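You operate a simulated robot arm through the tools that you are given. There is no shell and no other tool.

Carry out the task below with a simulated two-armed robot. There is one attempt and no reset: what you move stays moved.

JOB
On the top of the ply table, fold the wiping rag in half.
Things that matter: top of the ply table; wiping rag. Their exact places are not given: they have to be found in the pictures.

The check looks at the end state, three seconds after you hand in, the way a careful person would. Anything else that was tipped, shoved, dropped, spilled or broken makes it a failure. Flat cloth is picked up by pressing the open fingertips on it (5 to 10 N) and closing them slowly along it; thin cloth reads only 2 to 8 mm in the jaws.

ROBOT AND FRAMES
Two 6-joint arms with two-finger grippers on one trunk, on a base that moves. Base frame: it is fixed to the floor where the robot stands at the start and does not move with it; the origin is under the middle of the robot, x ahead of it, y to its left, z up; the surface under the hand at the start is at about z = 0.85. Readings come in m, rad, newtons and seconds.
The left shoulder is at the start at [0.03, 0.178, 0.888], the right one opposite. With the tool pointing down near the work surface each hand reaches from about 0.1 to 0.84 m from the robot's upright axis, wherever it stands, measured 20 degrees to its own side. Places, roughly: top of the ply table [0.5, -0.5, 0.8]. Payload 2.54 kg a hand.
The tool frame of a hand sits at the grasp point between the pads (the TCP): z along the fingers, y along the line on which they close. The tips reach 0.03 m beyond it. The gripper opens to 0.116 m; its body begins 0.095 m behind the TCP.
Orientation is that of the tool frame in the base frame, as a unit quaternion [w, x, y, z]. With the fingers straight down and closing along the base's y, the tool's x points along the base's -x, its y along +y and its z along -z.

CONTROLS
- The arms move only by the tool nudge_tool. It takes "left_commands", "right_commands" or both (then of equal length, played together; a hand with none holds still); each is a list of rows, each a list of 7 numbers: the shift along the tool's x, y, z in m, then the turn, a rotation vector about the tool's x, y, z in rad, then the finger opening in m, from 0 to 0.116. In form: [[tx, ty, tz, rx, ry, rz, fingers], ...]. A call has 1 to 20 rows; each row shifts and turns the commanded pose from where the row before left it, along the tool's axes as they then stand. Each row takes 0.2 s and may step no farther than 0.05 m and 0.15 rad from the row before; otherwise, or with a gripper value out of range, the whole call is refused. A pose out of reach is approached as far as the arm can. The call stops where the force on the tool passes 40 N (or 10 N more than at its start, if that is more) or the arm is blocked; 0.2 s more then pass. The fingers move at their own pace (about 0.153 m/s each) and stop on an object; they squeeze with about 44 N. The grip force told is the motor's: it shows also when the fingers shut on nothing. Time passes only in rows, and 0.2 s behind the last, so rows that do not move let the fingers close. The reply holds the time, the measured pose of the TCP, the force on the tool along the base axes, the opening and the grip force, in the units named above and with some noise, with the torque about the TCP (base axes, N m) and any sound that the robot's microphone picked up.
- Cameras (640 x 400 px; columns grow to the right, rows downward): "scene" is now at [0.0422, -0.0082, 1.6039]; the picture's right is [-0.12, -0.99, 0.00], its down [-0.80, 0.09, -0.59] and it looks along [0.58, -0.07, -0.81] (base axes); focal length 265 px, centre (320, 200). "left" rides on the left gripper at [0.069, 0.015, -0.122] in its tool frame; the picture's right is [-0.21, 0.98, 0.00], its down [-0.83, -0.18, -0.53] and it looks along [-0.52, -0.11, 0.85] (tool axes); focal length 251 px, centre (320, 200). "right" rides on the right gripper at [0.069, -0.015, -0.122] in its tool frame; the picture's right is [0.21, 0.98, 0.00], its down [-0.83, 0.18, -0.53] and it looks along [-0.52, 0.11, 0.85] (tool axes); focal length 251 px, centre (320, 200).
- capture(camera): a new picture of that camera. It takes no simulated time.
- move_column(by): moves the trunk up (or, below 0, down) by that many m; the arms and the scene camera ride with it, the base frame stays. It gives what a move gives, with no picture.
- roll_base(legs): drives the robot by 1 to 6 legs, each [ahead, left, turn to the left] in m, m and rad, along the robot's own axes; the way and the turn of a leg run together, so that a leg with both is an arc; at most 1.5 m and 3.142 rad a leg. The arms and the cameras ride along, it lands a little off, and it stops where it bumps. It gives what a move gives.
- head_to(pan, tilt): turns the head with the scene camera to pan (to the left, within 2.496 rad either way) and tilt (down, from -0.506 to 1.204), counted from straight ahead of the robot. It gives what a move gives.
- locate(camera, pixels): for up to 12 pixels [column, row] of the newest picture of that camera ("zoom" is the newest enlarged one), the place [x, y, z] in the base frame of the surface seen there, good to about 0.002 m. It takes no simulated time.
- enlarge(camera, box): a new picture of the part [left, top, right, bottom] of that camera's present view, enlarged. It takes no simulated time.
- hand_in(): hands the job in; it is judged then, once.

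Leave the grippers open and the arms clear of the work at the hand-in unless told otherwise.

The tools are called after "Request:" as a command line: name --argument value ..., lists and objects as JSON in quotes. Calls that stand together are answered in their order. nudge_tool: Moves the arms, as the interface text tells. Its arguments: {"type":"object","properties":{"left_commands":{"type":"array","items":{"type":"array","items":{"type":"number"}}},"right_commands":{"type":"array","items":{"type":"array","items":{"type":"number"}}}},"required":[]} The other tools are called the same way: move_column (by) moves the trunk up or down; roll_base (legs) drives the base; head_to (pan, tilt) turns the head that bears the scene camera; capture (camera) takes a picture; locate (camera, pixels) gives the place of the surface under pixels of a picture; enlarge (camera, box) takes an enlarged picture of a part of a camera's view; hand_in () hands the job in.

At the start:

```text
time: 0.0
left_position: [0.587, 0.1473, 1.0244]
left_ee_rot: [0.0, 0.0, 1.0, 0.0]
left_force: [0.1, -0.1, -0.4]
left_wrist_torque: [-0.05, -0.01, 0.02]
left_opening: 0.1161
left_finger_force: 0.0
right_position: [0.424, -0.3528, 1.0525]
right_ee_rot: [-0.001, 0.0, 1.0, 0.0]
right_force: [0.0, 0.1, -0.2]
right_wrist_torque: [-0.02, -0.03, -0.03]
right_opening: 0.1159
right_finger_force: 0.1
trunk travel left (down, up): [-0.1, 0.44]
robot x, y, heading: [-0.0011, 0.0046, -0.002]
head pan, tilt (commanded): [-0.117, 0.941]
```

scene: 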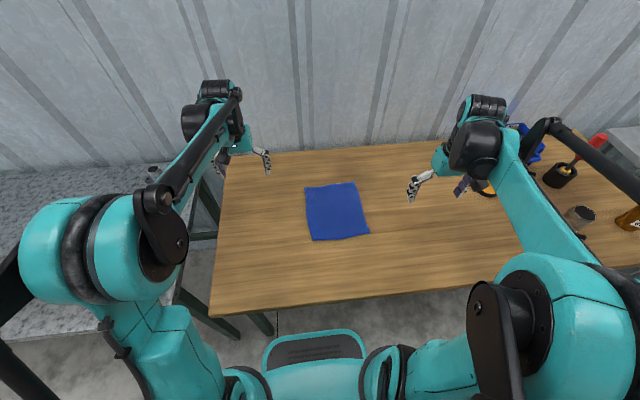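
right: 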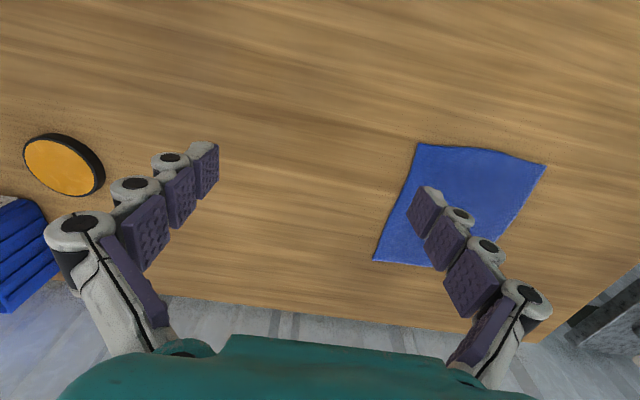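
left: 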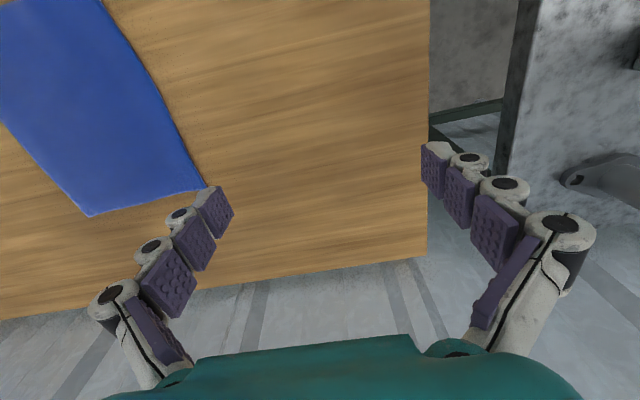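

I see a blue rag on the ply table at about columns 305–370, rows 182–241 of the scene picture. I'll enlarge that part to find its corners.

Request:
enlarge --camera "scene" --box '[280, 165, 400, 255]'

Request:
locate --camera "scene" --pixels '[[306, 188], [354, 183], [368, 232], [313, 240], [336, 210], [260, 200], [400, 220], [340, 270]]'

```text
4.44 times, centred on (340, 210) of scene
```

zoom: 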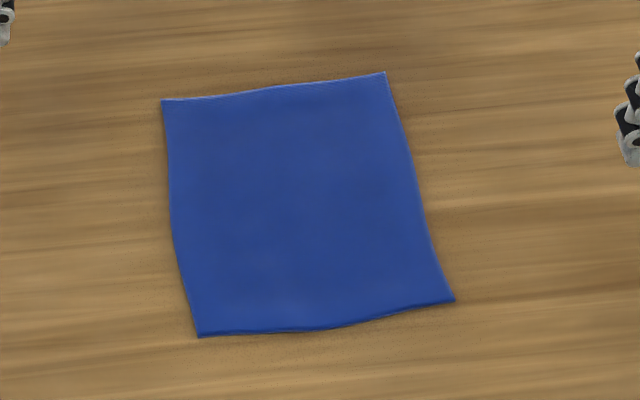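

```text
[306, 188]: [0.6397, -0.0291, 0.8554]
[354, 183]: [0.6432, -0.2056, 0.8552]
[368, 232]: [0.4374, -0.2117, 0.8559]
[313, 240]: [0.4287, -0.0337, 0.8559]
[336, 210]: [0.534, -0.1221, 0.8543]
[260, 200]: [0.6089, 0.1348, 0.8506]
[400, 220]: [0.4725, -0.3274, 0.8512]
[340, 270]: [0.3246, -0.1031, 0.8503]
```

The rag measures roughly 0.21 m in x by 0.18 m in y. Next I'll locate its corners and edges in the enlarged picture.

Request:
locate --camera "zoom" --pixels '[[165, 103], [384, 76], [451, 299], [200, 334], [275, 90], [170, 215], [182, 262], [320, 326], [424, 220], [400, 130], [300, 200], [540, 340]]'

```text
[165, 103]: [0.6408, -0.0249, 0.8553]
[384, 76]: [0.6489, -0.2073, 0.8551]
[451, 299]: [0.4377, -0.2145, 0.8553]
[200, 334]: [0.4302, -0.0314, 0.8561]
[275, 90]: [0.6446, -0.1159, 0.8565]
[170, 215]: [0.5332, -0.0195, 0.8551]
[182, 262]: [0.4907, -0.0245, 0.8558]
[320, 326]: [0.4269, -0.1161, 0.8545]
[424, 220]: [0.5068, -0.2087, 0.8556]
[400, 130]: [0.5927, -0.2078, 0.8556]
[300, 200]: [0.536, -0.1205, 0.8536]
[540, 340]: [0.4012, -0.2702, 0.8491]
```

The rag's corners are:
- far-left: about (0.641, -0.025)
- far-right: about (0.649, -0.207)
- near-right: about (0.437, -0.215)
- near-left: about (0.430, -0.031)

The cloth top is at z ≈ 0.855 and the table at ≈ 0.851. Next I'll check where the other objects are, the yellow disc and the blue item at the left of the right camera picture and the brush and bottle at the right of the scene, so I can keep away from them.

Request:
locate --camera "right" --pixels '[[60, 165], [95, 170], [20, 250], [45, 220]]'

Request:
locate --camera "scene" --pixels '[[490, 187], [537, 150], [560, 172], [600, 140], [578, 215], [628, 220], [155, 172], [215, 310]]'

Request:
enlarge --camera "scene" --box '[400, 80, 640, 260]'

```text
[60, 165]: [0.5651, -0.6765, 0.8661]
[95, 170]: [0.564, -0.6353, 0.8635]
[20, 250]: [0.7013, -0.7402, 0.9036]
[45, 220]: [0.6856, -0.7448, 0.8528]
```

```text
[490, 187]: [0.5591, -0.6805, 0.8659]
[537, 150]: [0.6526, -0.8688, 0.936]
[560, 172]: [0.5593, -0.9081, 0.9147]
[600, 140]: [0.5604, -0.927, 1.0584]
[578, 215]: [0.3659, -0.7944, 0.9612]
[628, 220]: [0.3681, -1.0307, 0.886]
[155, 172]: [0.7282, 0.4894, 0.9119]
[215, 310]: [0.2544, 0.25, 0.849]
```

```text
2.22 times, centred on (520, 170) of scene
```

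zoom: 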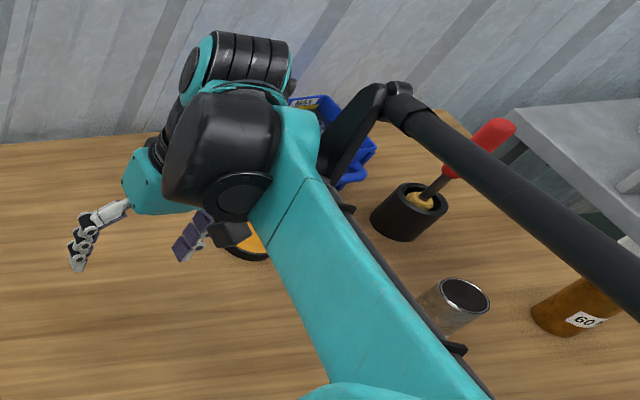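

The nearest other objects, the yellow disc and the can, are at y < -0.63, well away from the rag. My plan is to turn each hand 90° so the fingers close along base x with the wrist cameras facing outward. Then I'll pinch the two near corners and carry the near edge over to the far edge. First I turn both hands in place.

Request:
nudge_tool --left_commands '[[0, 0, 0, 0, 0, 0.1428, 0.05], [0, 0, 0, 0, 0, 0.1428, 0.05], [0, 0, 0, 0, 0, 0.1428, 0.05], [0, 0, 0, 0, 0, 0.1428, 0.05], [0, 0, 0, 0, 0, 0.1428, 0.05], [0, 0, 0, 0, 0, 0.1428, 0.05], [0, 0, 0, 0, 0, 0.1428, 0.05], [0, 0, 0, 0, 0, 0.1428, 0.05], [0, 0, 0, 0, 0, 0.1428, 0.05], [0, 0, 0, 0, 0, 0.1428, 0.05], [0, 0, 0, 0, 0, 0.1428, 0.05]]' --right_commands '[[0, 0, 0, 0, 0, -0.1428, 0.05], [0, 0, 0, 0, 0, -0.1428, 0.05], [0, 0, 0, 0, 0, -0.1428, 0.05], [0, 0, 0, 0, 0, -0.1428, 0.05], [0, 0, 0, 0, 0, -0.1428, 0.05], [0, 0, 0, 0, 0, -0.1428, 0.05], [0, 0, 0, 0, 0, -0.1428, 0.05], [0, 0, 0, 0, 0, -0.1428, 0.05], [0, 0, 0, 0, 0, -0.1428, 0.05], [0, 0, 0, 0, 0, -0.1428, 0.05], [0, 0, 0, 0, 0, -0.1428, 0.05]]'

```text
time: 2.4
left_position: [0.5863, 0.1476, 1.0234]
left_ee_rot: [-0.001, 0.708, 0.706, 0.0]
left_force: [-0.8, -0.1, 0.0]
left_wrist_torque: [-0.04, -0.03, 0.0]
left_opening: 0.0498
left_finger_force: 0.0
right_position: [0.424, -0.3543, 1.0524]
right_ee_rot: [0.0, 0.708, -0.707, 0.0]
right_force: [0.9, -0.1, 0.0]
right_wrist_torque: [0.0, 0.01, -0.01]
right_opening: 0.0499
right_finger_force: 0.1
trunk travel left (down, up): [-0.1, 0.44]
robot x, y, heading: [-0.0022, -0.0011, -0.003]
head pan, tilt (commanded): [-0.117, 0.941]
```

Both hands turned as planned. Now a scene picture to check the layout.

Request:
capture --camera "scene"

Request:
capture --camera "left"

Request:
capture --camera "right"

```text
taken
```

scene: 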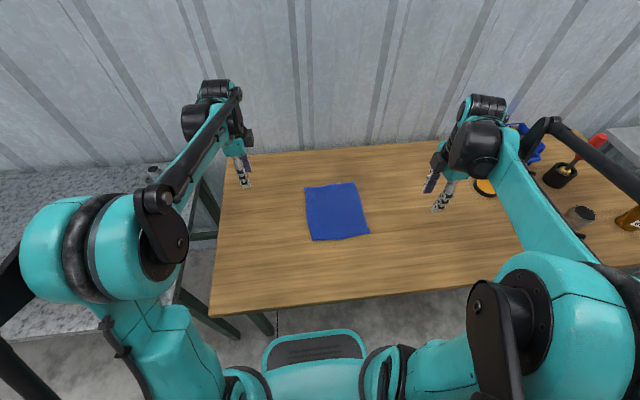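

```text
taken
```

left: 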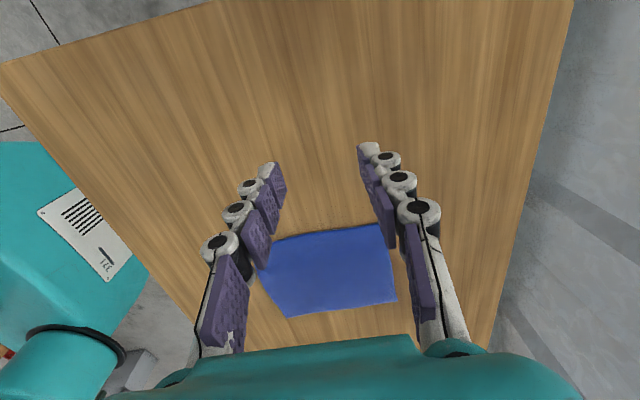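

```text
taken
```

right: 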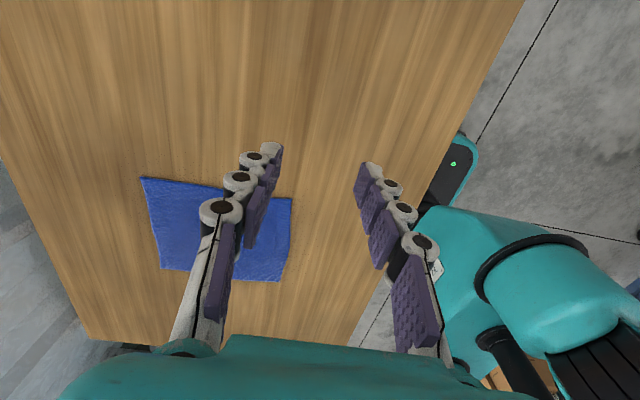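

Turning the hands worked. The wrists will end up close together, so I'll enlarge the left wrist at (215, 120) to judge its width.

Request:
enlarge --camera "scene" --box '[160, 65, 304, 155]'

Request:
enlarge --camera "scene" --box '[404, 85, 548, 220]'

Request:
locate --camera "scene" --pixels '[[205, 90], [228, 90], [190, 122], [205, 122], [225, 130], [240, 142], [462, 140], [475, 105], [505, 105], [447, 160], [498, 150], [443, 175]]'

```text
4.44 times, centred on (232, 110) of scene
```

zoom: 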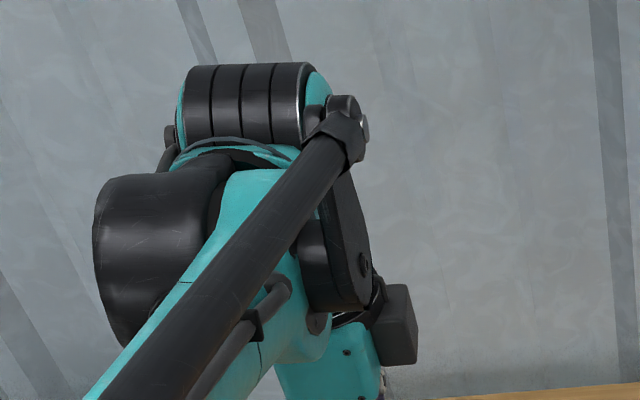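

```text
2.96 times, centred on (476, 152) of scene
```

zoom: 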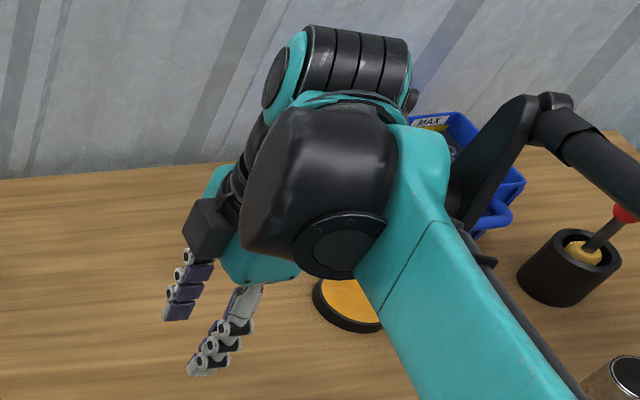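

```text
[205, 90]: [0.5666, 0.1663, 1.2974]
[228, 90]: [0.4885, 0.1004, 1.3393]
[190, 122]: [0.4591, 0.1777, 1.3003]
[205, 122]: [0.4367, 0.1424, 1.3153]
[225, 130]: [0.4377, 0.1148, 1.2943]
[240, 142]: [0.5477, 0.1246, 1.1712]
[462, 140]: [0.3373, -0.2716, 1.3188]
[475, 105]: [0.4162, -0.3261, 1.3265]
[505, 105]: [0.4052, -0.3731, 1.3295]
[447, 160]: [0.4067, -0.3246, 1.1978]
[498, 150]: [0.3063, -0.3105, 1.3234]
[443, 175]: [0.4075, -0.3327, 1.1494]
```

Each hand has a small box about 0.04 m inboard of its axis. The right wrist's dome sits about 0.08 m inboard at z ≈ 1.3. To keep the wrists apart, I'll tilt each hand 0.2 rad outward about base x, then bring the hands about 70% of the way to their corners and look.

Request:
nudge_tool --left_commands '[[0, 0, 0, 0, -0.1, 0, 0.05], [0, 0, 0, 0, -0.1, 0, 0.05], [-0.0182, -0.0133, 0.0101, 0, 0, 0, 0.05], [-0.0182, -0.0133, 0.0101, 0, 0, 0, 0.05], [-0.0182, -0.0133, 0.0101, 0, 0, 0, 0.05], [-0.0182, -0.0133, 0.0101, 0, 0, 0, 0.05], [-0.0182, -0.0133, 0.0101, 0, 0, 0, 0.05], [-0.0182, -0.0133, 0.0101, 0, 0, 0, 0.05], [-0.0182, -0.0133, 0.0101, 0, 0, 0, 0.05]]' --right_commands '[[0, 0, 0, 0, -0.1, 0, 0.05], [0, 0, 0, 0, -0.1, 0, 0.05], [-0.01375, -0.0034, 0.0122, 0, 0, 0, 0.05], [-0.01375, -0.0034, 0.0122, 0, 0, 0, 0.05], [-0.01375, -0.0034, 0.0122, 0, 0, 0, 0.05], [-0.01375, -0.0034, 0.0122, 0, 0, 0, 0.05], [-0.01375, -0.0034, 0.0122, 0, 0, 0, 0.05], [-0.01375, -0.0034, 0.0122, 0, 0, 0, 0.05], [-0.01375, -0.0034, 0.0122, 0, 0, 0, 0.05]]'

Request:
capture --camera "scene"

```text
time: 4.4
left_position: [0.4916, 0.0085, 0.9802]
left_ee_rot: [0.069, 0.704, 0.704, -0.07]
left_force: [1.1, -0.3, 0.7]
left_wrist_torque: [0.04, -0.01, -0.01]
left_opening: 0.0502
left_finger_force: 0.0
right_position: [0.4482, -0.2409, 0.9874]
right_ee_rot: [-0.072, 0.704, -0.703, -0.072]
right_force: [0.2, -0.4, 1.0]
right_wrist_torque: [0.0, 0.0, 0.01]
right_opening: 0.05
right_finger_force: 0.0
trunk travel left (down, up): [-0.1, 0.44]
robot x, y, heading: [0.0026, -0.0001, -0.002]
head pan, tilt (commanded): [-0.117, 0.941]
```

```text
taken
```

scene: 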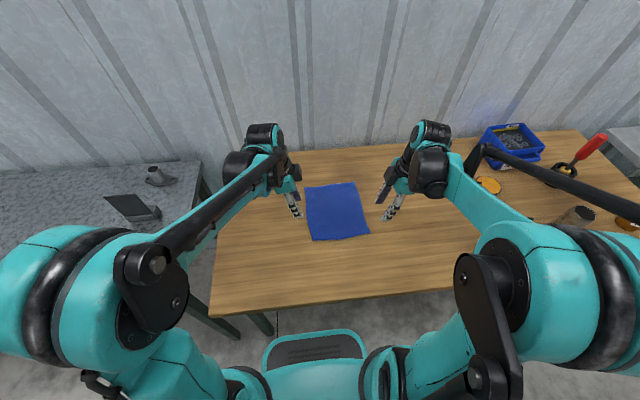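

Nothing touched, and the gap between the wrists is about 0.18 m. Next I bring the fingertips over the near corners at TCP z ≈ 0.93 with the opening at 0.034.

Request:
nudge_tool --left_commands '[[-0.0099, -0.00965, 0.0148, 0, 0, 0, 0.034], [-0.0099, -0.00965, 0.0148, 0, 0, 0, 0.034], [-0.0099, -0.00965, 0.0148, 0, 0, 0, 0.034], [-0.0099, -0.00965, 0.0148, 0, 0, 0, 0.034], [0, 0, 0, 0, 0, 0, 0.034]]' --right_commands '[[-0.0062, -0.00245, 0.0159, 0, 0, 0, 0.034], [-0.0062, -0.00245, 0.0159, 0, 0, 0, 0.034], [-0.0062, -0.00245, 0.0159, 0, 0, 0, 0.034], [-0.0062, -0.00245, 0.0159, 0, 0, 0, 0.034], [0, 0, 0, 0, 0, 0, 0.034]]'

Request:
enlarge --camera "scene" --box '[240, 115, 440, 265]'

Request:
capture --camera "left"

Request:
capture --camera "right"

```text
time: 5.6
left_position: [0.4544, -0.0425, 0.9303]
left_ee_rot: [0.071, 0.704, 0.704, -0.071]
left_force: [-0.6, -1.4, -0.4]
left_wrist_torque: [0.0, -0.01, 0.0]
left_opening: 0.0342
left_finger_force: 0.0
right_position: [0.4569, -0.207, 0.9295]
right_ee_rot: [0.071, -0.703, 0.704, 0.071]
right_force: [-0.4, -0.1, -0.9]
right_wrist_torque: [0.0, 0.02, 0.03]
right_opening: 0.0342
right_finger_force: 0.1
trunk travel left (down, up): [-0.1, 0.44]
robot x, y, heading: [-0.0018, 0.0028, 0.004]
head pan, tilt (commanded): [-0.117, 0.941]
```

```text
2.67 times, centred on (340, 190) of scene
```

zoom: 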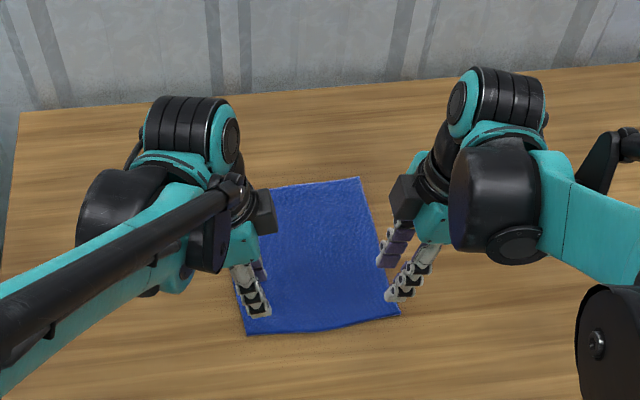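

```text
taken
```

left: 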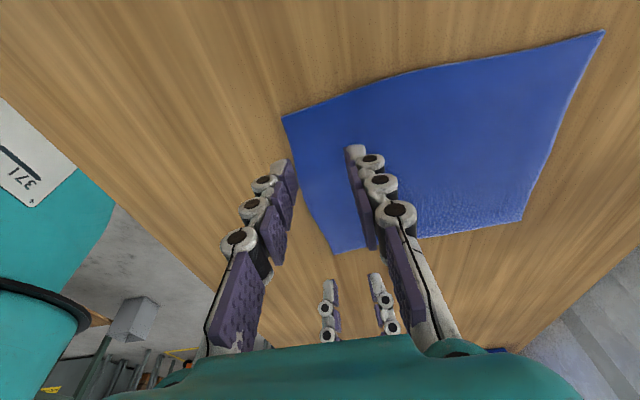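

```text
taken
```

right: 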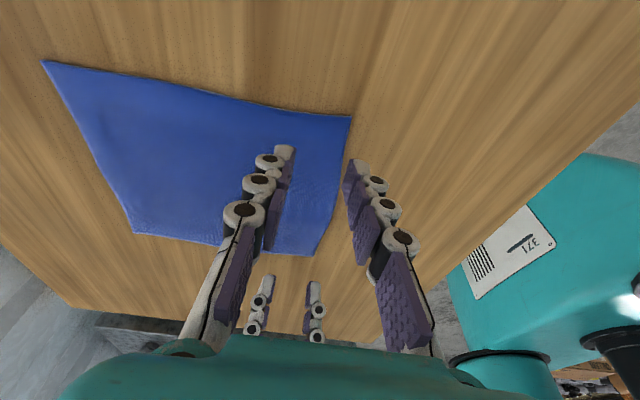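

Both hands are over the near corners and no contact is shown. I'll locate the fingertips in each wrist picture: left at (283, 165) and (356, 152), right at (285, 152) and (356, 165). I'll also check the rag corners from there.

Request:
locate --camera "left" --pixels '[[280, 163], [293, 172], [357, 150], [350, 160], [285, 118], [333, 250], [308, 180]]'

Request:
locate --camera "right" --pixels '[[285, 150], [278, 160], [358, 163], [349, 172], [348, 118], [316, 252], [330, 190]]'

```text
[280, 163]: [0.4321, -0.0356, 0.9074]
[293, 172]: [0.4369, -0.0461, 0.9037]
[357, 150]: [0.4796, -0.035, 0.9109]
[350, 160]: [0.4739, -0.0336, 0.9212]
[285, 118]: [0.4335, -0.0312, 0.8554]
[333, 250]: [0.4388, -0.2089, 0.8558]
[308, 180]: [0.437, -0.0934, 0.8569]
```

```text
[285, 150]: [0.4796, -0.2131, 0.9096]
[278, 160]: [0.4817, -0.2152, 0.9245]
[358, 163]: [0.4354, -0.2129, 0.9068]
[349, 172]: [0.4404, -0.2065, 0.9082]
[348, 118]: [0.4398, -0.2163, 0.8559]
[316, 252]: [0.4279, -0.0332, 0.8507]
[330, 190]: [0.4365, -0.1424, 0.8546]
```

The left outer pad is at x ≈ 0.437 and the right outer pad at 0.440, just on the rag's near edge. I'll shift both hands 5 mm inward along +x and lower them 35 mm, still above contact.

Request:
nudge_tool --left_commands '[[0.0014, 0.005, 0.00686, 0, 0, 0, 0.034], [0.0014, 0, 0.00686, 0, 0, 0, 0.034], [0.0014, 0, 0.00686, 0, 0, 0, 0.034], [0.0014, 0, 0.00686, 0, 0, 0, 0.034], [0.0014, 0, 0.00686, 0, 0, 0, 0.034], [0, 0, 0, 0, 0, 0, 0.034]]' --right_commands '[[0.0014, -0.005, 0.00686, 0, 0, 0, 0.034], [0.0014, 0, 0.00686, 0, 0, 0, 0.034], [0.0014, 0, 0.00686, 0, 0, 0, 0.034], [0.0014, 0, 0.00686, 0, 0, 0, 0.034], [0.0014, 0, 0.00686, 0, 0, 0, 0.034], [0, 0, 0, 0, 0, 0, 0.034]]'

Request:
capture --camera "left"

Request:
capture --camera "right"

```text
time: 7.0
left_position: [0.4583, -0.0412, 0.8946]
left_ee_rot: [0.071, 0.704, 0.703, -0.071]
left_force: [-0.4, -0.1, -0.2]
left_wrist_torque: [0.0, 0.03, -0.01]
left_opening: 0.0341
left_finger_force: 0.0
right_position: [0.4616, -0.2062, 0.8949]
right_ee_rot: [-0.071, 0.704, -0.703, -0.07]
right_force: [-0.4, 0.5, -0.5]
right_wrist_torque: [-0.04, 0.02, -0.01]
right_opening: 0.0341
right_finger_force: 0.0
trunk travel left (down, up): [-0.1, 0.44]
robot x, y, heading: [0.0025, 0.0014, 0.002]
head pan, tilt (commanded): [-0.117, 0.941]
```

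```text
taken
```

left: 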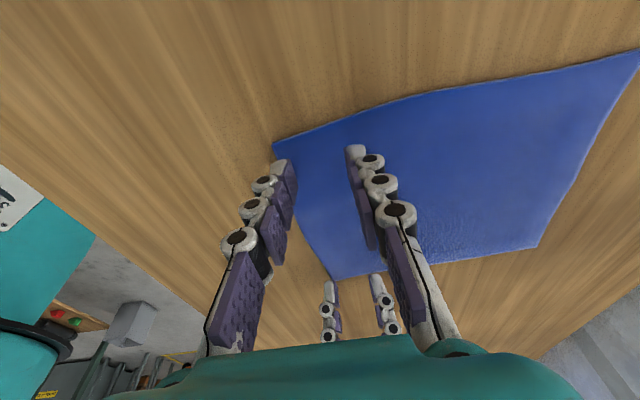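

```text
taken
```

right: 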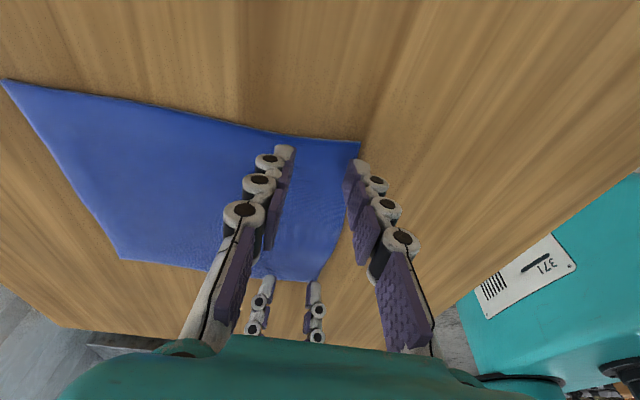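

The fingertips are about 10 mm above the cloth and inside the corners. I'll lower in small steps and watch the vertical force.

Request:
nudge_tool --left_commands '[[0.001, 0, 0.0049, 0, 0, 0, 0.034], [0.0003, 0, 0.00147, 0, 0, 0, 0.034], [0.0003, 0, 0.00147, 0, 0, 0, 0.034], [0, 0, 0, 0, 0, 0, 0.034]]' --right_commands '[[0.001, 0, 0.0049, 0, 0, 0, 0.034], [0.0003, 0, 0.00147, 0, 0, 0, 0.034], [0.0003, 0, 0.00147, 0, 0, 0, 0.034], [0, 0, 0, 0, 0, 0, 0.034]]'

```text
time: 8.0
left_position: [0.4603, -0.0416, 0.8878]
left_ee_rot: [0.071, 0.704, 0.703, -0.071]
left_force: [0.4, -0.4, 0.0]
left_wrist_torque: [0.04, 0.04, -0.03]
left_opening: 0.0341
left_finger_force: 0.0
right_position: [0.4621, -0.2067, 0.889]
right_ee_rot: [-0.072, 0.704, -0.703, -0.071]
right_force: [-1.3, -0.2, -1.0]
right_wrist_torque: [0.03, -0.01, -0.01]
right_opening: 0.0341
right_finger_force: 0.1
trunk travel left (down, up): [-0.1, 0.44]
robot x, y, heading: [0.0004, 0.0006, -0.002]
head pan, tilt (commanded): [-0.117, 0.941]
```

No contact yet: the z force is near 0 on both hands at TCP z ≈ 0.888. I'll go on down in 1.5 mm steps.

Request:
nudge_tool --left_commands '[[0.0003, 0, 0.00147, 0, 0, 0, 0.034], [0.0003, 0, 0.00147, 0, 0, 0, 0.034], [0, 0, 0, 0, 0, 0, 0.034]]' --right_commands '[[0.0003, 0, 0.00147, 0, 0, 0, 0.034], [0.0003, 0, 0.00147, 0, 0, 0, 0.034], [0, 0, 0, 0, 0, 0, 0.034]]'

```text
time: 8.8
left_position: [0.4586, -0.0421, 0.8832]
left_ee_rot: [0.071, 0.703, 0.704, -0.071]
left_force: [1.7, -1.2, 7.1]
left_wrist_torque: [-0.03, -0.18, 0.0]
left_opening: 0.0343
left_finger_force: 0.5
right_position: [0.4617, -0.205, 0.8839]
right_ee_rot: [0.071, -0.703, 0.704, 0.071]
right_force: [1.3, 0.0, 4.1]
right_wrist_torque: [-0.02, -0.03, -0.02]
right_opening: 0.0338
right_finger_force: 0.0
trunk travel left (down, up): [-0.1, 0.44]
robot x, y, heading: [0.0009, 0.0033, 0.003]
head pan, tilt (commanded): [-0.117, 0.941]
```

Contact: the left hand presses 7 N and the right 4 N. I'll press the right hand about 0.8 mm further, then close both hands slowly, 3 mm per row.

Request:
nudge_tool --left_commands '[[0, 0, 0, 0, 0, 0, 0.034], [0, 0, 0, 0, 0, 0, 0.031], [0, 0, 0, 0, 0, 0, 0.028], [0, 0, 0, 0, 0, 0, 0.025], [0, 0, 0, 0, 0, 0, 0.022], [0, 0, 0, 0, 0, 0, 0.019], [0, 0, 0, 0, 0, 0, 0.016]]' --right_commands '[[0.00016, 0, 0.0008, 0, 0, 0, 0.034], [0, 0, 0, 0, 0, 0, 0.031], [0, 0, 0, 0, 0, 0, 0.028], [0, 0, 0, 0, 0, 0, 0.025], [0, 0, 0, 0, 0, 0, 0.022], [0, 0, 0, 0, 0, 0, 0.019], [0, 0, 0, 0, 0, 0, 0.016]]'

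Request:
capture --camera "left"

Request:
capture --camera "right"

```text
time: 10.4
left_position: [0.4576, -0.0418, 0.8838]
left_ee_rot: [0.071, 0.704, 0.703, -0.07]
left_force: [-0.7, -0.2, 2.2]
left_wrist_torque: [-0.01, -0.03, -0.02]
left_opening: 0.0153
left_finger_force: 0.0
right_position: [0.4619, -0.2036, 0.8841]
right_ee_rot: [0.07, -0.703, 0.704, 0.07]
right_force: [-0.1, 0.6, 4.1]
right_wrist_torque: [0.0, -0.02, 0.0]
right_opening: 0.0151
right_finger_force: 0.0
trunk travel left (down, up): [-0.1, 0.44]
robot x, y, heading: [0.0026, -0.0018, 0.001]
head pan, tilt (commanded): [-0.117, 0.941]
```

```text
taken
```

left: 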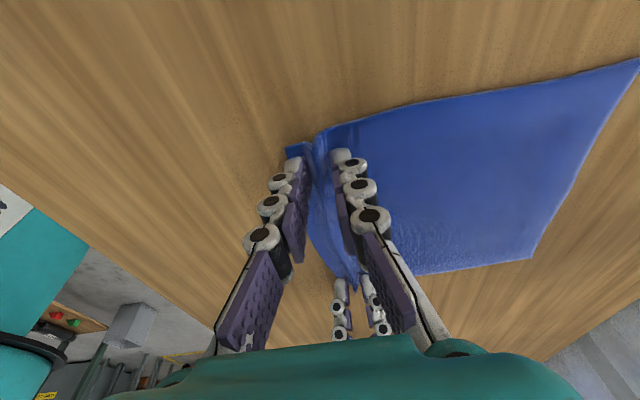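

```text
taken
```

right: 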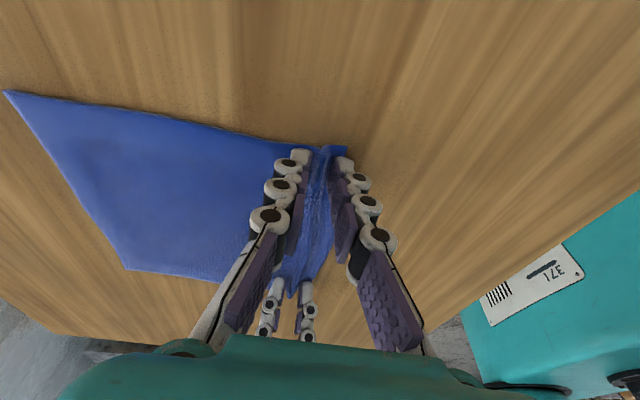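

A ridge of cloth is rising between the fingers of both hands. I'll keep closing slowly to a full squeeze.

Request:
nudge_tool --left_commands '[[0, 0, 0, 0, 0, 0, 0.013], [0, 0, 0, 0, 0, 0, 0.01], [0, 0, 0, 0, 0, 0, 0.007], [0, 0, 0, 0, 0, 0, 0.004], [0, 0, 0, 0, 0, 0, 0.0], [0, 0, 0, 0, 0, 0, 0.0], [0, 0, 0, 0, 0, 0, 0.0]]' --right_commands '[[0, 0, 0, 0, 0, 0, 0.013], [0, 0, 0, 0, 0, 0, 0.01], [0, 0, 0, 0, 0, 0, 0.007], [0, 0, 0, 0, 0, 0, 0.004], [0, 0, 0, 0, 0, 0, 0.0], [0, 0, 0, 0, 0, 0, 0.0], [0, 0, 0, 0, 0, 0, 0.0]]'

Request:
capture --camera "left"

Request:
capture --camera "right"

```text
time: 12.0
left_position: [0.4584, -0.0416, 0.8849]
left_ee_rot: [0.071, 0.704, 0.703, -0.071]
left_force: [0.5, 0.6, -0.3]
left_wrist_torque: [0.0, -0.04, -0.03]
left_opening: 0.0036
left_finger_force: 32.7
right_position: [0.463, -0.2053, 0.8821]
right_ee_rot: [0.07, -0.703, 0.704, 0.071]
right_force: [-0.2, -0.3, 0.9]
right_wrist_torque: [-0.01, 0.03, -0.05]
right_opening: 0.0037
right_finger_force: 32.6
trunk travel left (down, up): [-0.1, 0.44]
robot x, y, heading: [0.0, -0.0011, -0.004]
head pan, tilt (commanded): [-0.117, 0.941]
```

```text
taken
```

left: 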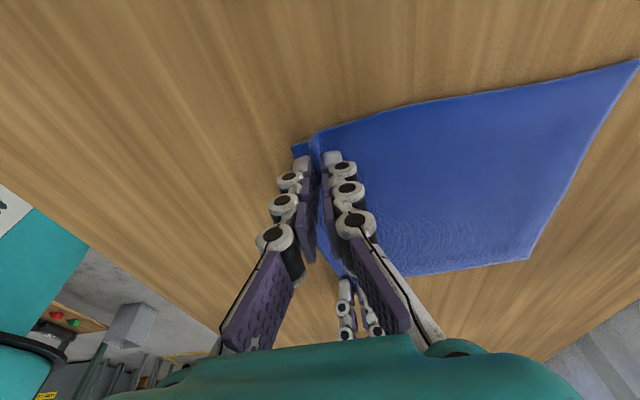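

```text
taken
```

right: 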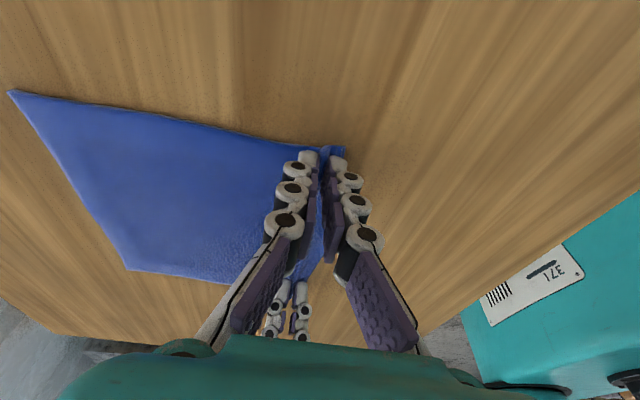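

Both hands hold the cloth: 3.6 mm in the jaws and about 33 N grip. I'll check whether the far edge moved during the pinch by locating the far corners, right camera (12, 94) and (128, 266), left camera (634, 64) and (528, 255).

Request:
locate --camera "right" --pixels '[[14, 96], [130, 265], [342, 150], [308, 275]]'

Request:
locate --camera "left" --pixels '[[634, 66], [526, 254], [296, 148], [312, 140], [340, 270]]'

Request:
enlarge --camera "scene" --box '[260, 150, 420, 270]'

```text
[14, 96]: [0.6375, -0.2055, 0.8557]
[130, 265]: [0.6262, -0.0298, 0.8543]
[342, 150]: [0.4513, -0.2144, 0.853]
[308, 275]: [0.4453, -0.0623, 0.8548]
```

```text
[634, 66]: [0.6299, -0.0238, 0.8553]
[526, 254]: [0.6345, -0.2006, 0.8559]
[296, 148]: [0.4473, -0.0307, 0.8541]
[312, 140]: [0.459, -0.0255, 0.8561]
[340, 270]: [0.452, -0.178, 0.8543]
```

```text
3.33 times, centred on (340, 210) of scene
```

zoom: 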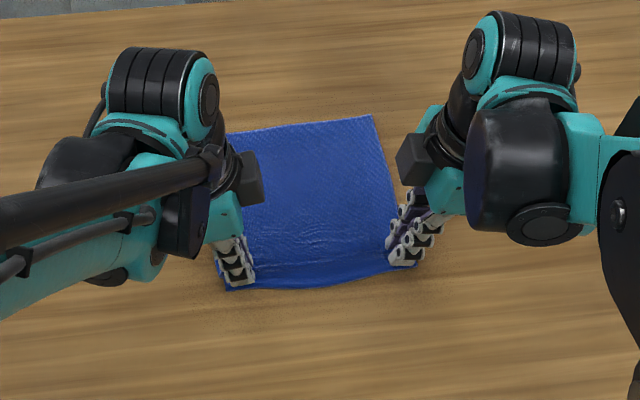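

The far edge slid about 11 mm toward the robot and now sits at x ≈ 0.630 to 0.638. About 25 mm of cloth is in the pinch, so the fold line lies at x ≈ 0.527. I'll carry the near edge over on an arc of radius 0.068 m, gradually tilting both hands about base y like turning a page. The first four rows are just the initial lift, as a check.

Request:
nudge_tool --left_commands '[[-0.00246, 0.00224, -0.01212, 0.03675, 0, -0.00746, 0], [-0.0024, 0.00403, -0.01184, 0.03675, 0, -0.00746, 0], [-0.00229, 0.00575, -0.01128, 0.03675, 0, -0.00746, 0], [-0.00213, 0.00738, -0.01051, 0.03675, 0, -0.00746, 0]]' --right_commands '[[-0.00246, -0.00224, -0.01212, -0.03675, 0, 0.00746, 0], [-0.0024, -0.00403, -0.01184, -0.03675, 0, 0.00746, 0], [-0.00229, -0.00575, -0.01128, -0.03675, 0, 0.00746, 0], [-0.00213, -0.00738, -0.01051, -0.03675, 0, 0.00746, 0]]'

Request:
enlarge --camera "scene" --box '[260, 130, 420, 250]'

Request:
capture --camera "left"

Request:
capture --camera "right"

```text
time: 13.0
left_position: [0.4826, -0.0406, 0.9284]
left_ee_rot: [0.017, 0.696, 0.707, -0.124]
left_force: [1.7, 0.7, -0.1]
left_wrist_torque: [0.01, -0.02, -0.02]
left_opening: 0.0044
left_finger_force: 35.5
right_position: [0.4857, -0.2044, 0.9288]
right_ee_rot: [0.017, -0.696, 0.707, 0.123]
right_force: [-0.5, 0.2, 0.5]
right_wrist_torque: [0.0, -0.04, 0.01]
right_opening: 0.0039
right_finger_force: 33.0
trunk travel left (down, up): [-0.1, 0.44]
robot x, y, heading: [-0.0025, 0.0009, 0.003]
head pan, tilt (commanded): [-0.117, 0.941]
```

```text
3.33 times, centred on (340, 190) of scene
```

zoom: 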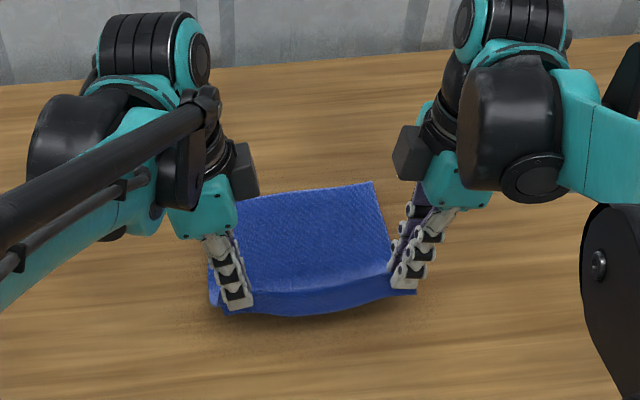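

```text
taken
```

left: 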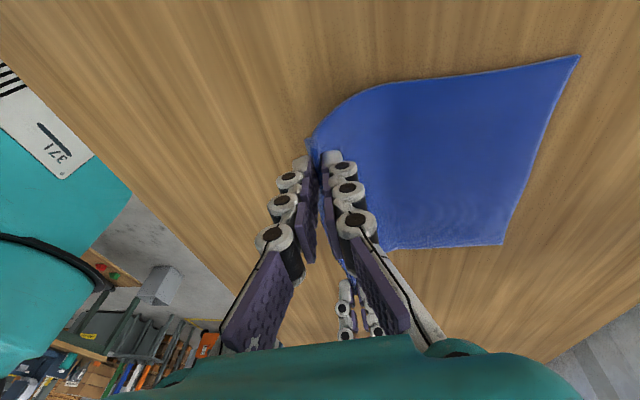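

```text
taken
```

right: 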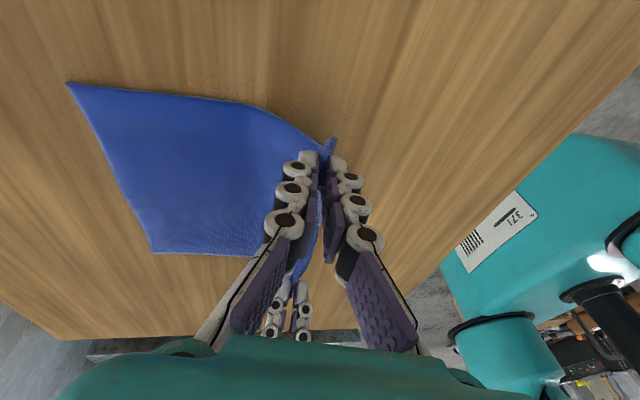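

Both corners lifted cleanly and the near edge is off the table between the hands. I'll check the far corners again, left camera (576, 58) and (503, 243), right camera (70, 86) and (153, 252).

Request:
locate --camera "left" --pixels '[[574, 60], [501, 241], [400, 90], [345, 120]]'

Request:
locate --camera "right" --pixels '[[72, 88], [155, 250], [250, 110], [290, 130]]'

```text
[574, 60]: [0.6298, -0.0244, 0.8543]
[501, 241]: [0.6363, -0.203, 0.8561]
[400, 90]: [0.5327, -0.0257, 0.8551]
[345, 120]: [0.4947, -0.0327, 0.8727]
```

```text
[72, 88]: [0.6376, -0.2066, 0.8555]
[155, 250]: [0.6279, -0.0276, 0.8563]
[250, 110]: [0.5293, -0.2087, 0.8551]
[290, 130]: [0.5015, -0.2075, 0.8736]
```

The far edge hasn't moved: 0.630 on the left and 0.638 on the right. I'll continue the arc with rows 5 to 12.

Request:
nudge_tool --left_commands '[[-0.00193, 0.00887, -0.00951, 0.03675, 0, -0.00746, 0], [-0.00168, 0.01021, -0.00829, 0.03675, 0, -0.00746, 0], [-0.0014, 0.01134, -0.00691, 0.03675, 0, -0.00746, 0], [-0.00109, 0.01225, -0.00539, 0.03675, 0, -0.00746, 0], [-0.00076, 0.01294, -0.00373, 0.03675, 0, -0.00746, 0], [-0.00041, 0.01337, -0.00201, 0.03675, 0, -0.00746, 0], [-5e-05, 0.01354, -0.00024, 0.03675, 0, -0.00746, 0], [0.00031, 0.01346, 0.00154, 0.03675, 0, -0.00746, 0]]' --right_commands '[[-0.00193, -0.00887, -0.00951, -0.03675, 0, 0.00746, 0], [-0.00168, -0.01021, -0.00829, -0.03675, 0, 0.00746, 0], [-0.0014, -0.01134, -0.00691, -0.03675, 0, 0.00746, 0], [-0.00109, -0.01225, -0.00539, -0.03675, 0, 0.00746, 0], [-0.00076, -0.01294, -0.00373, -0.03675, 0, 0.00746, 0], [-0.00041, -0.01337, -0.00201, -0.03675, 0, 0.00746, 0], [-5e-05, -0.01354, -0.00024, -0.03675, 0, 0.00746, 0], [0.00031, -0.01346, 0.00154, -0.03675, 0, 0.00746, 0]]'

Request:
enlarge --camera "scene" --box '[260, 110, 420, 230]'

Request:
capture --camera "left"

Request:
capture --camera "right"

```text
time: 14.8
left_position: [0.5797, -0.0405, 0.9365]
left_ee_rot: [-0.09, 0.67, 0.701, -0.227]
left_force: [0.3, -1.6, 0.0]
left_wrist_torque: [-0.01, -0.01, 0.02]
left_opening: 0.0035
left_finger_force: 30.1
right_position: [0.5817, -0.2047, 0.9357]
right_ee_rot: [-0.081, -0.67, 0.705, 0.218]
right_force: [-0.4, 0.0, -0.9]
right_wrist_torque: [0.01, -0.02, -0.02]
right_opening: 0.0048
right_finger_force: 35.3
trunk travel left (down, up): [-0.1, 0.44]
robot x, y, heading: [-0.0004, 0.0008, 0.004]
head pan, tilt (commanded): [-0.117, 0.941]
```

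```text
3.33 times, centred on (340, 170) of scene
```

zoom: 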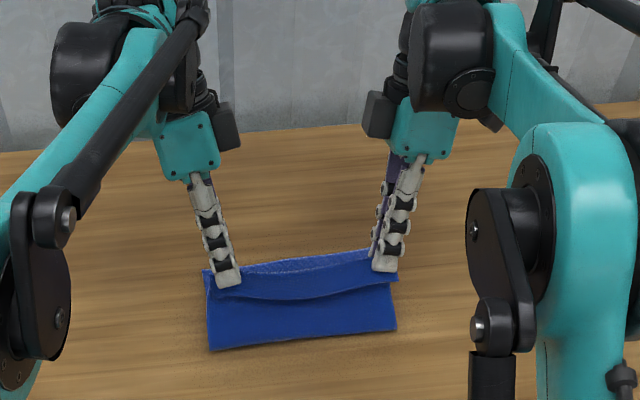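

```text
taken
```

left: 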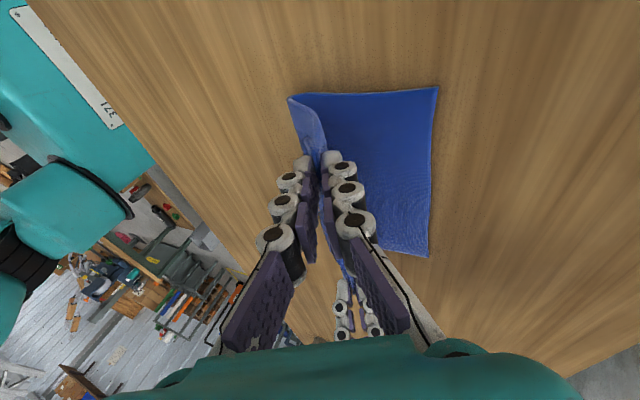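

```text
taken
```

right: 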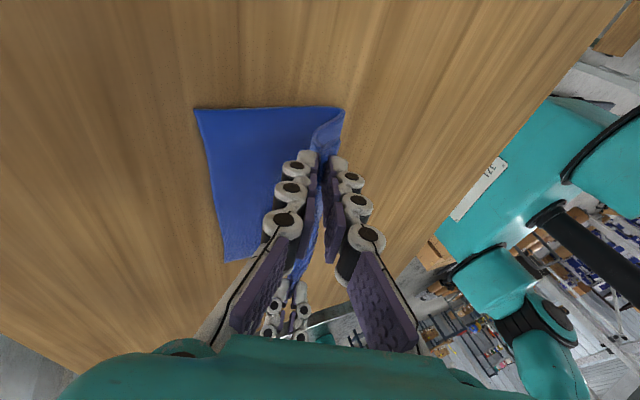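

The fold is forming well and the cloth hangs from both hands. I'll check the far corners at left (435, 90) and (428, 253) and right (198, 112) and (228, 258), and the lifted fold edge near (292, 100) left and (342, 112) right.

Request:
locate --camera "left" --pixels '[[433, 92], [427, 252], [292, 101], [305, 98], [310, 130], [350, 100]]'

Request:
locate --camera "right" --pixels '[[200, 113], [227, 257], [340, 113], [325, 112], [325, 135], [280, 115]]'

Request:
locate --camera "zoom" --pixels '[[212, 345], [392, 327], [300, 340], [210, 275], [300, 297], [300, 262], [390, 275], [300, 320]]'

```text
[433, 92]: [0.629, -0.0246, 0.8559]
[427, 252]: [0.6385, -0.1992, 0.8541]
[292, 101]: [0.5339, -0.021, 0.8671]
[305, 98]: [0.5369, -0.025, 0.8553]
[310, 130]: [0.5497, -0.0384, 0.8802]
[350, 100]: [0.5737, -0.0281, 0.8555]
```

```text
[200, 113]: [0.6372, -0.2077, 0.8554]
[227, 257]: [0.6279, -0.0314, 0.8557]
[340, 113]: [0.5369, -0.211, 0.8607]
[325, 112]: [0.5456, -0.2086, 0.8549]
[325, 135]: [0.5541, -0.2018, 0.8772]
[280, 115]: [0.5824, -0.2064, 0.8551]
```

```text
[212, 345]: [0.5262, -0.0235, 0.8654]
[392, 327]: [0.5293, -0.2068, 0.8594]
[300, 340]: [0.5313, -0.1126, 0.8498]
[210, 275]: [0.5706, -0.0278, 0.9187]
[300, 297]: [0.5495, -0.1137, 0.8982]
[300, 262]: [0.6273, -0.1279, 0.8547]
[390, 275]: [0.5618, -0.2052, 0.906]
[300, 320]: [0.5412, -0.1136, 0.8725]
```

The fold line sits at x ≈ 0.528 and the far edge is still unmoved. I'll carry on with rows 13 to 16, bringing the edge down over the far side.

Request:
nudge_tool --left_commands '[[0.00066, 0.01309, 0.00326, 0.03675, 0, -0.00746, 0], [0.00101, 0.01249, 0.00496, 0.03675, 0, -0.00746, 0], [0.00132, 0.01163, 0.00651, 0.03675, 0, -0.00746, 0], [0.00161, 0.01056, 0.00794, 0.03675, 0, -0.00746, 0]]' --right_commands '[[0.00066, -0.01309, 0.00326, -0.03675, 0, 0.00746, 0], [0.00101, -0.01249, 0.00496, -0.03675, 0, 0.00746, 0], [0.00132, -0.01163, 0.00651, -0.03675, 0, 0.00746, 0], [0.00161, -0.01056, 0.00794, -0.03675, 0, 0.00746, 0]]'

Request:
enlarge --camera "scene" --box '[260, 110, 420, 230]'

Request:
capture --camera "left"

Request:
capture --camera "right"

```text
time: 15.8
left_position: [0.6049, -0.0661, 0.8938]
left_ee_rot: [-0.114, 0.652, 0.702, -0.26]
left_force: [0.6, 0.6, 1.1]
left_wrist_torque: [-0.01, 0.08, -0.05]
left_opening: 0.0034
left_finger_force: 30.8
left hand out of reach, approached as far as the arm can: row 3, 4
right_position: [0.6184, -0.1861, 0.8931]
right_ee_rot: [-0.09, -0.661, 0.713, 0.216]
right_force: [1.4, 0.1, 1.5]
right_wrist_torque: [0.03, 0.01, 0.02]
right_opening: 0.0033
right_finger_force: 32.7
right hand out of reach, approached as far as the arm can: row 1, 2, 3, 4
trunk travel left (down, up): [-0.1, 0.44]
robot x, y, heading: [0.0017, -0.003, -0.001]
head pan, tilt (commanded): [-0.117, 0.941]
```

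```text
3.33 times, centred on (340, 170) of scene
```

zoom: 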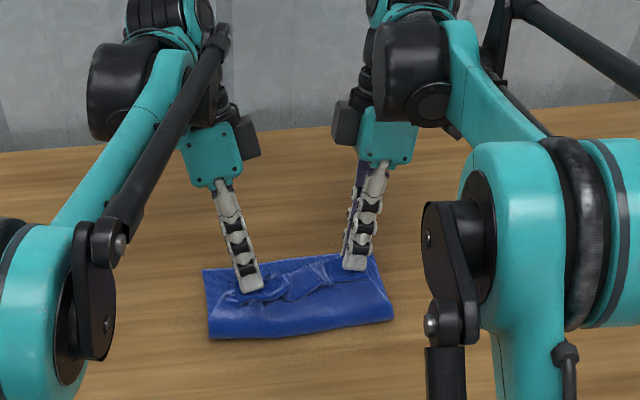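

```text
taken
```

left: 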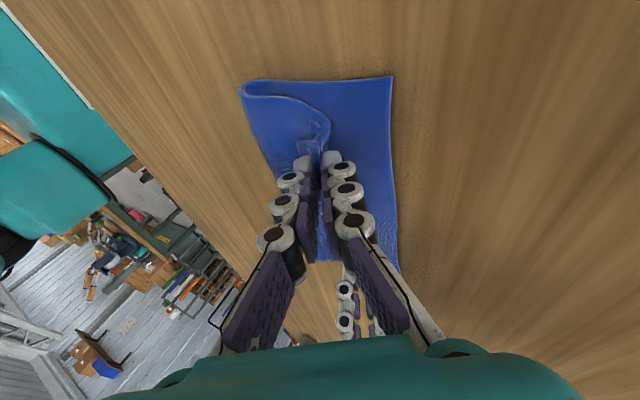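

```text
taken
```

right: 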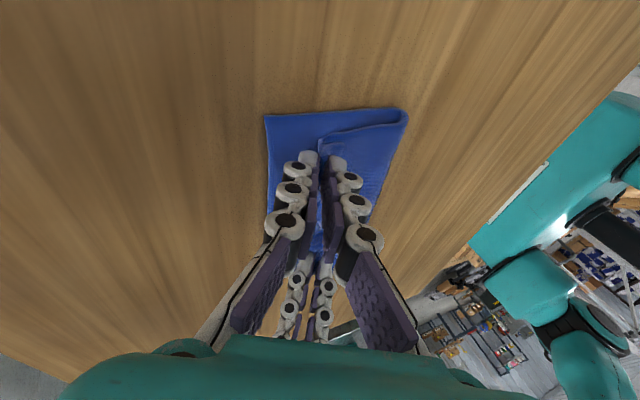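

The tilt ran out of reach near the end. The left hand drifted to y = -0.066 and the right to -0.186, so the carried edge is bunched inward. I'll take back 0.3 rad of the tilt and rise about 10 mm, so the hands can return to their proper y positions and stretch the edge again.

Request:
nudge_tool --left_commands '[[-0.00164, -0.00565, -0.00809, -0.098, 0, 0.0199, 0], [0, 0, 0, -0.098, 0, 0.0199, 0], [0, 0, 0, -0.098, 0, 0.0199, 0], [0, 0, 0, 0, 0, 0, 0]]' --right_commands '[[-0.00164, 0.00565, -0.00809, 0.098, 0, -0.0199, 0], [0, 0, 0, 0.098, 0, -0.0199, 0], [0, 0, 0, 0.098, 0, -0.0199, 0], [0, 0, 0, 0, 0, 0, 0]]'

Request:
enlarge --camera "scene" --box '[260, 110, 420, 230]'

Request:
capture --camera "left"

Request:
capture --camera "right"

```text
time: 16.8
left_position: [0.6035, -0.0655, 0.9042]
left_ee_rot: [-0.008, 0.682, 0.714, -0.158]
left_force: [0.2, -0.7, -0.2]
left_wrist_torque: [-0.02, 0.08, 0.01]
left_opening: 0.0049
left_finger_force: 36.3
right_position: [0.6168, -0.1835, 0.9023]
right_ee_rot: [0.004, -0.687, 0.716, 0.126]
right_force: [-0.3, -0.2, 0.8]
right_wrist_torque: [0.03, 0.03, -0.01]
right_opening: 0.0032
right_finger_force: 31.2
trunk travel left (down, up): [-0.1, 0.44]
robot x, y, heading: [0.0048, -0.0014, -0.002]
head pan, tilt (commanded): [-0.117, 0.941]
```

```text
3.33 times, centred on (340, 170) of scene
```

zoom: 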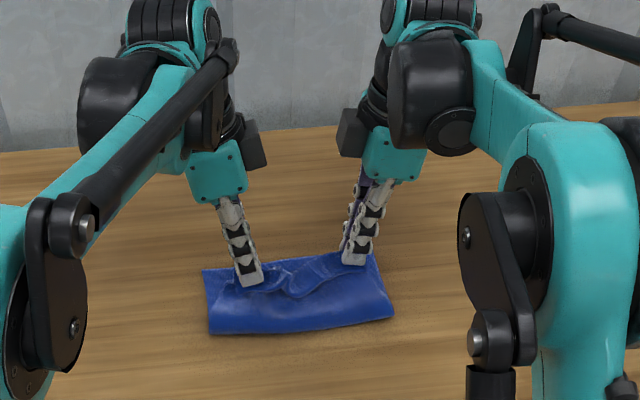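

```text
taken
```

left: 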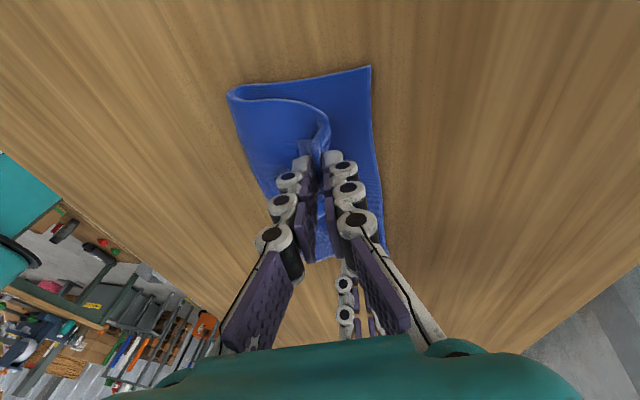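

```text
taken
```

right: 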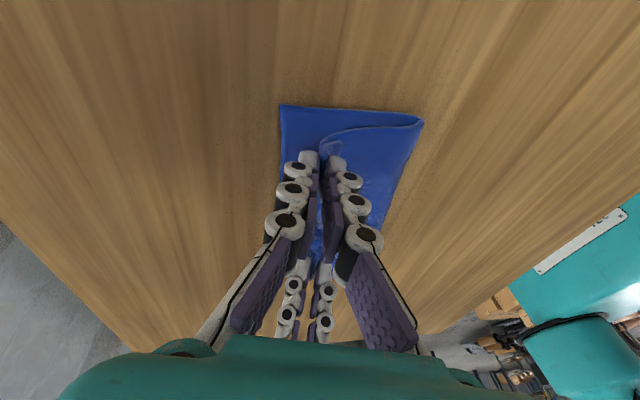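

The commanded pose re-anchored where the hands stopped, so I have to move them back explicitly. The left tip needs +24 mm in y and the right tip -21 mm, with a small rise.

Request:
nudge_tool --left_commands '[[0.0076, 0.0007, -0.0036, 0, 0, 0, 0], [0.0076, 0.0007, -0.0036, 0, 0, 0, 0], [0.0076, 0.0007, -0.0036, 0, 0, 0, 0], [0, 0, 0, 0, 0, 0, 0]]' --right_commands '[[0.0067, 0.0021, -0.0026, 0, 0, 0, 0], [0.0067, 0.0021, -0.0026, 0, 0, 0, 0], [0.0067, 0.0021, -0.0026, 0, 0, 0, 0], [0, 0, 0, 0, 0, 0, 0]]'

Request:
enlarge --camera "scene" --box '[260, 110, 420, 230]'

Request:
capture --camera "left"

Request:
capture --camera "right"

```text
time: 17.8
left_position: [0.6067, -0.0402, 0.9103]
left_ee_rot: [-0.01, 0.682, 0.714, -0.159]
left_force: [-1.4, -1.3, -0.9]
left_wrist_torque: [-0.01, 0.04, -0.01]
left_opening: 0.0047
left_finger_force: 32.1
right_position: [0.6107, -0.2042, 0.9077]
right_ee_rot: [0.004, -0.687, 0.715, 0.126]
right_force: [0.0, 0.4, 0.3]
right_wrist_torque: [-0.01, 0.03, -0.02]
right_opening: 0.0037
right_finger_force: 32.6
trunk travel left (down, up): [-0.1, 0.44]
robot x, y, heading: [-0.0013, 0.0003, -0.0]
head pan, tilt (commanded): [-0.117, 0.941]
```

```text
3.33 times, centred on (340, 170) of scene
```

zoom: 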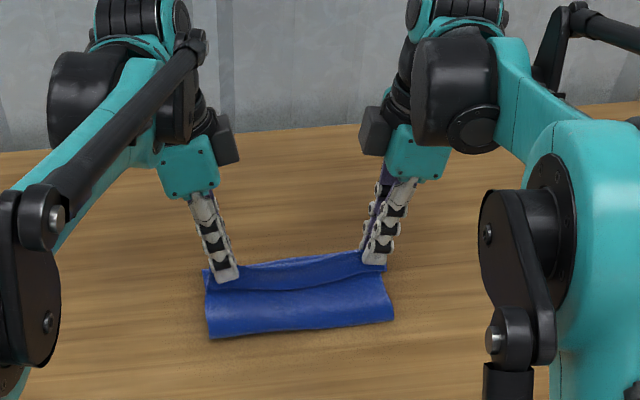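

```text
taken
```

left: 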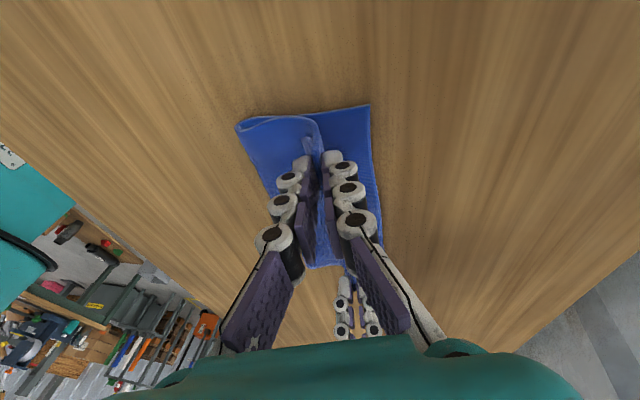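

```text
taken
```

right: 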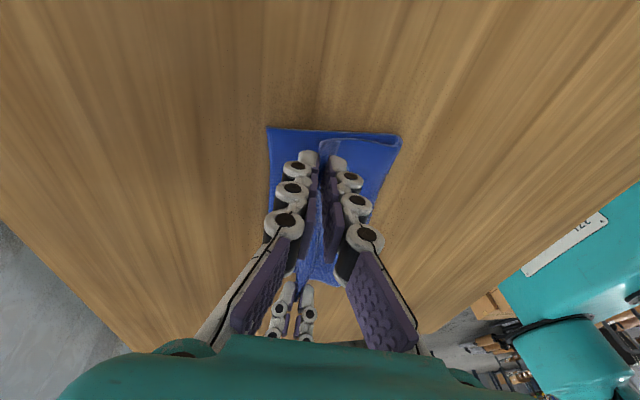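

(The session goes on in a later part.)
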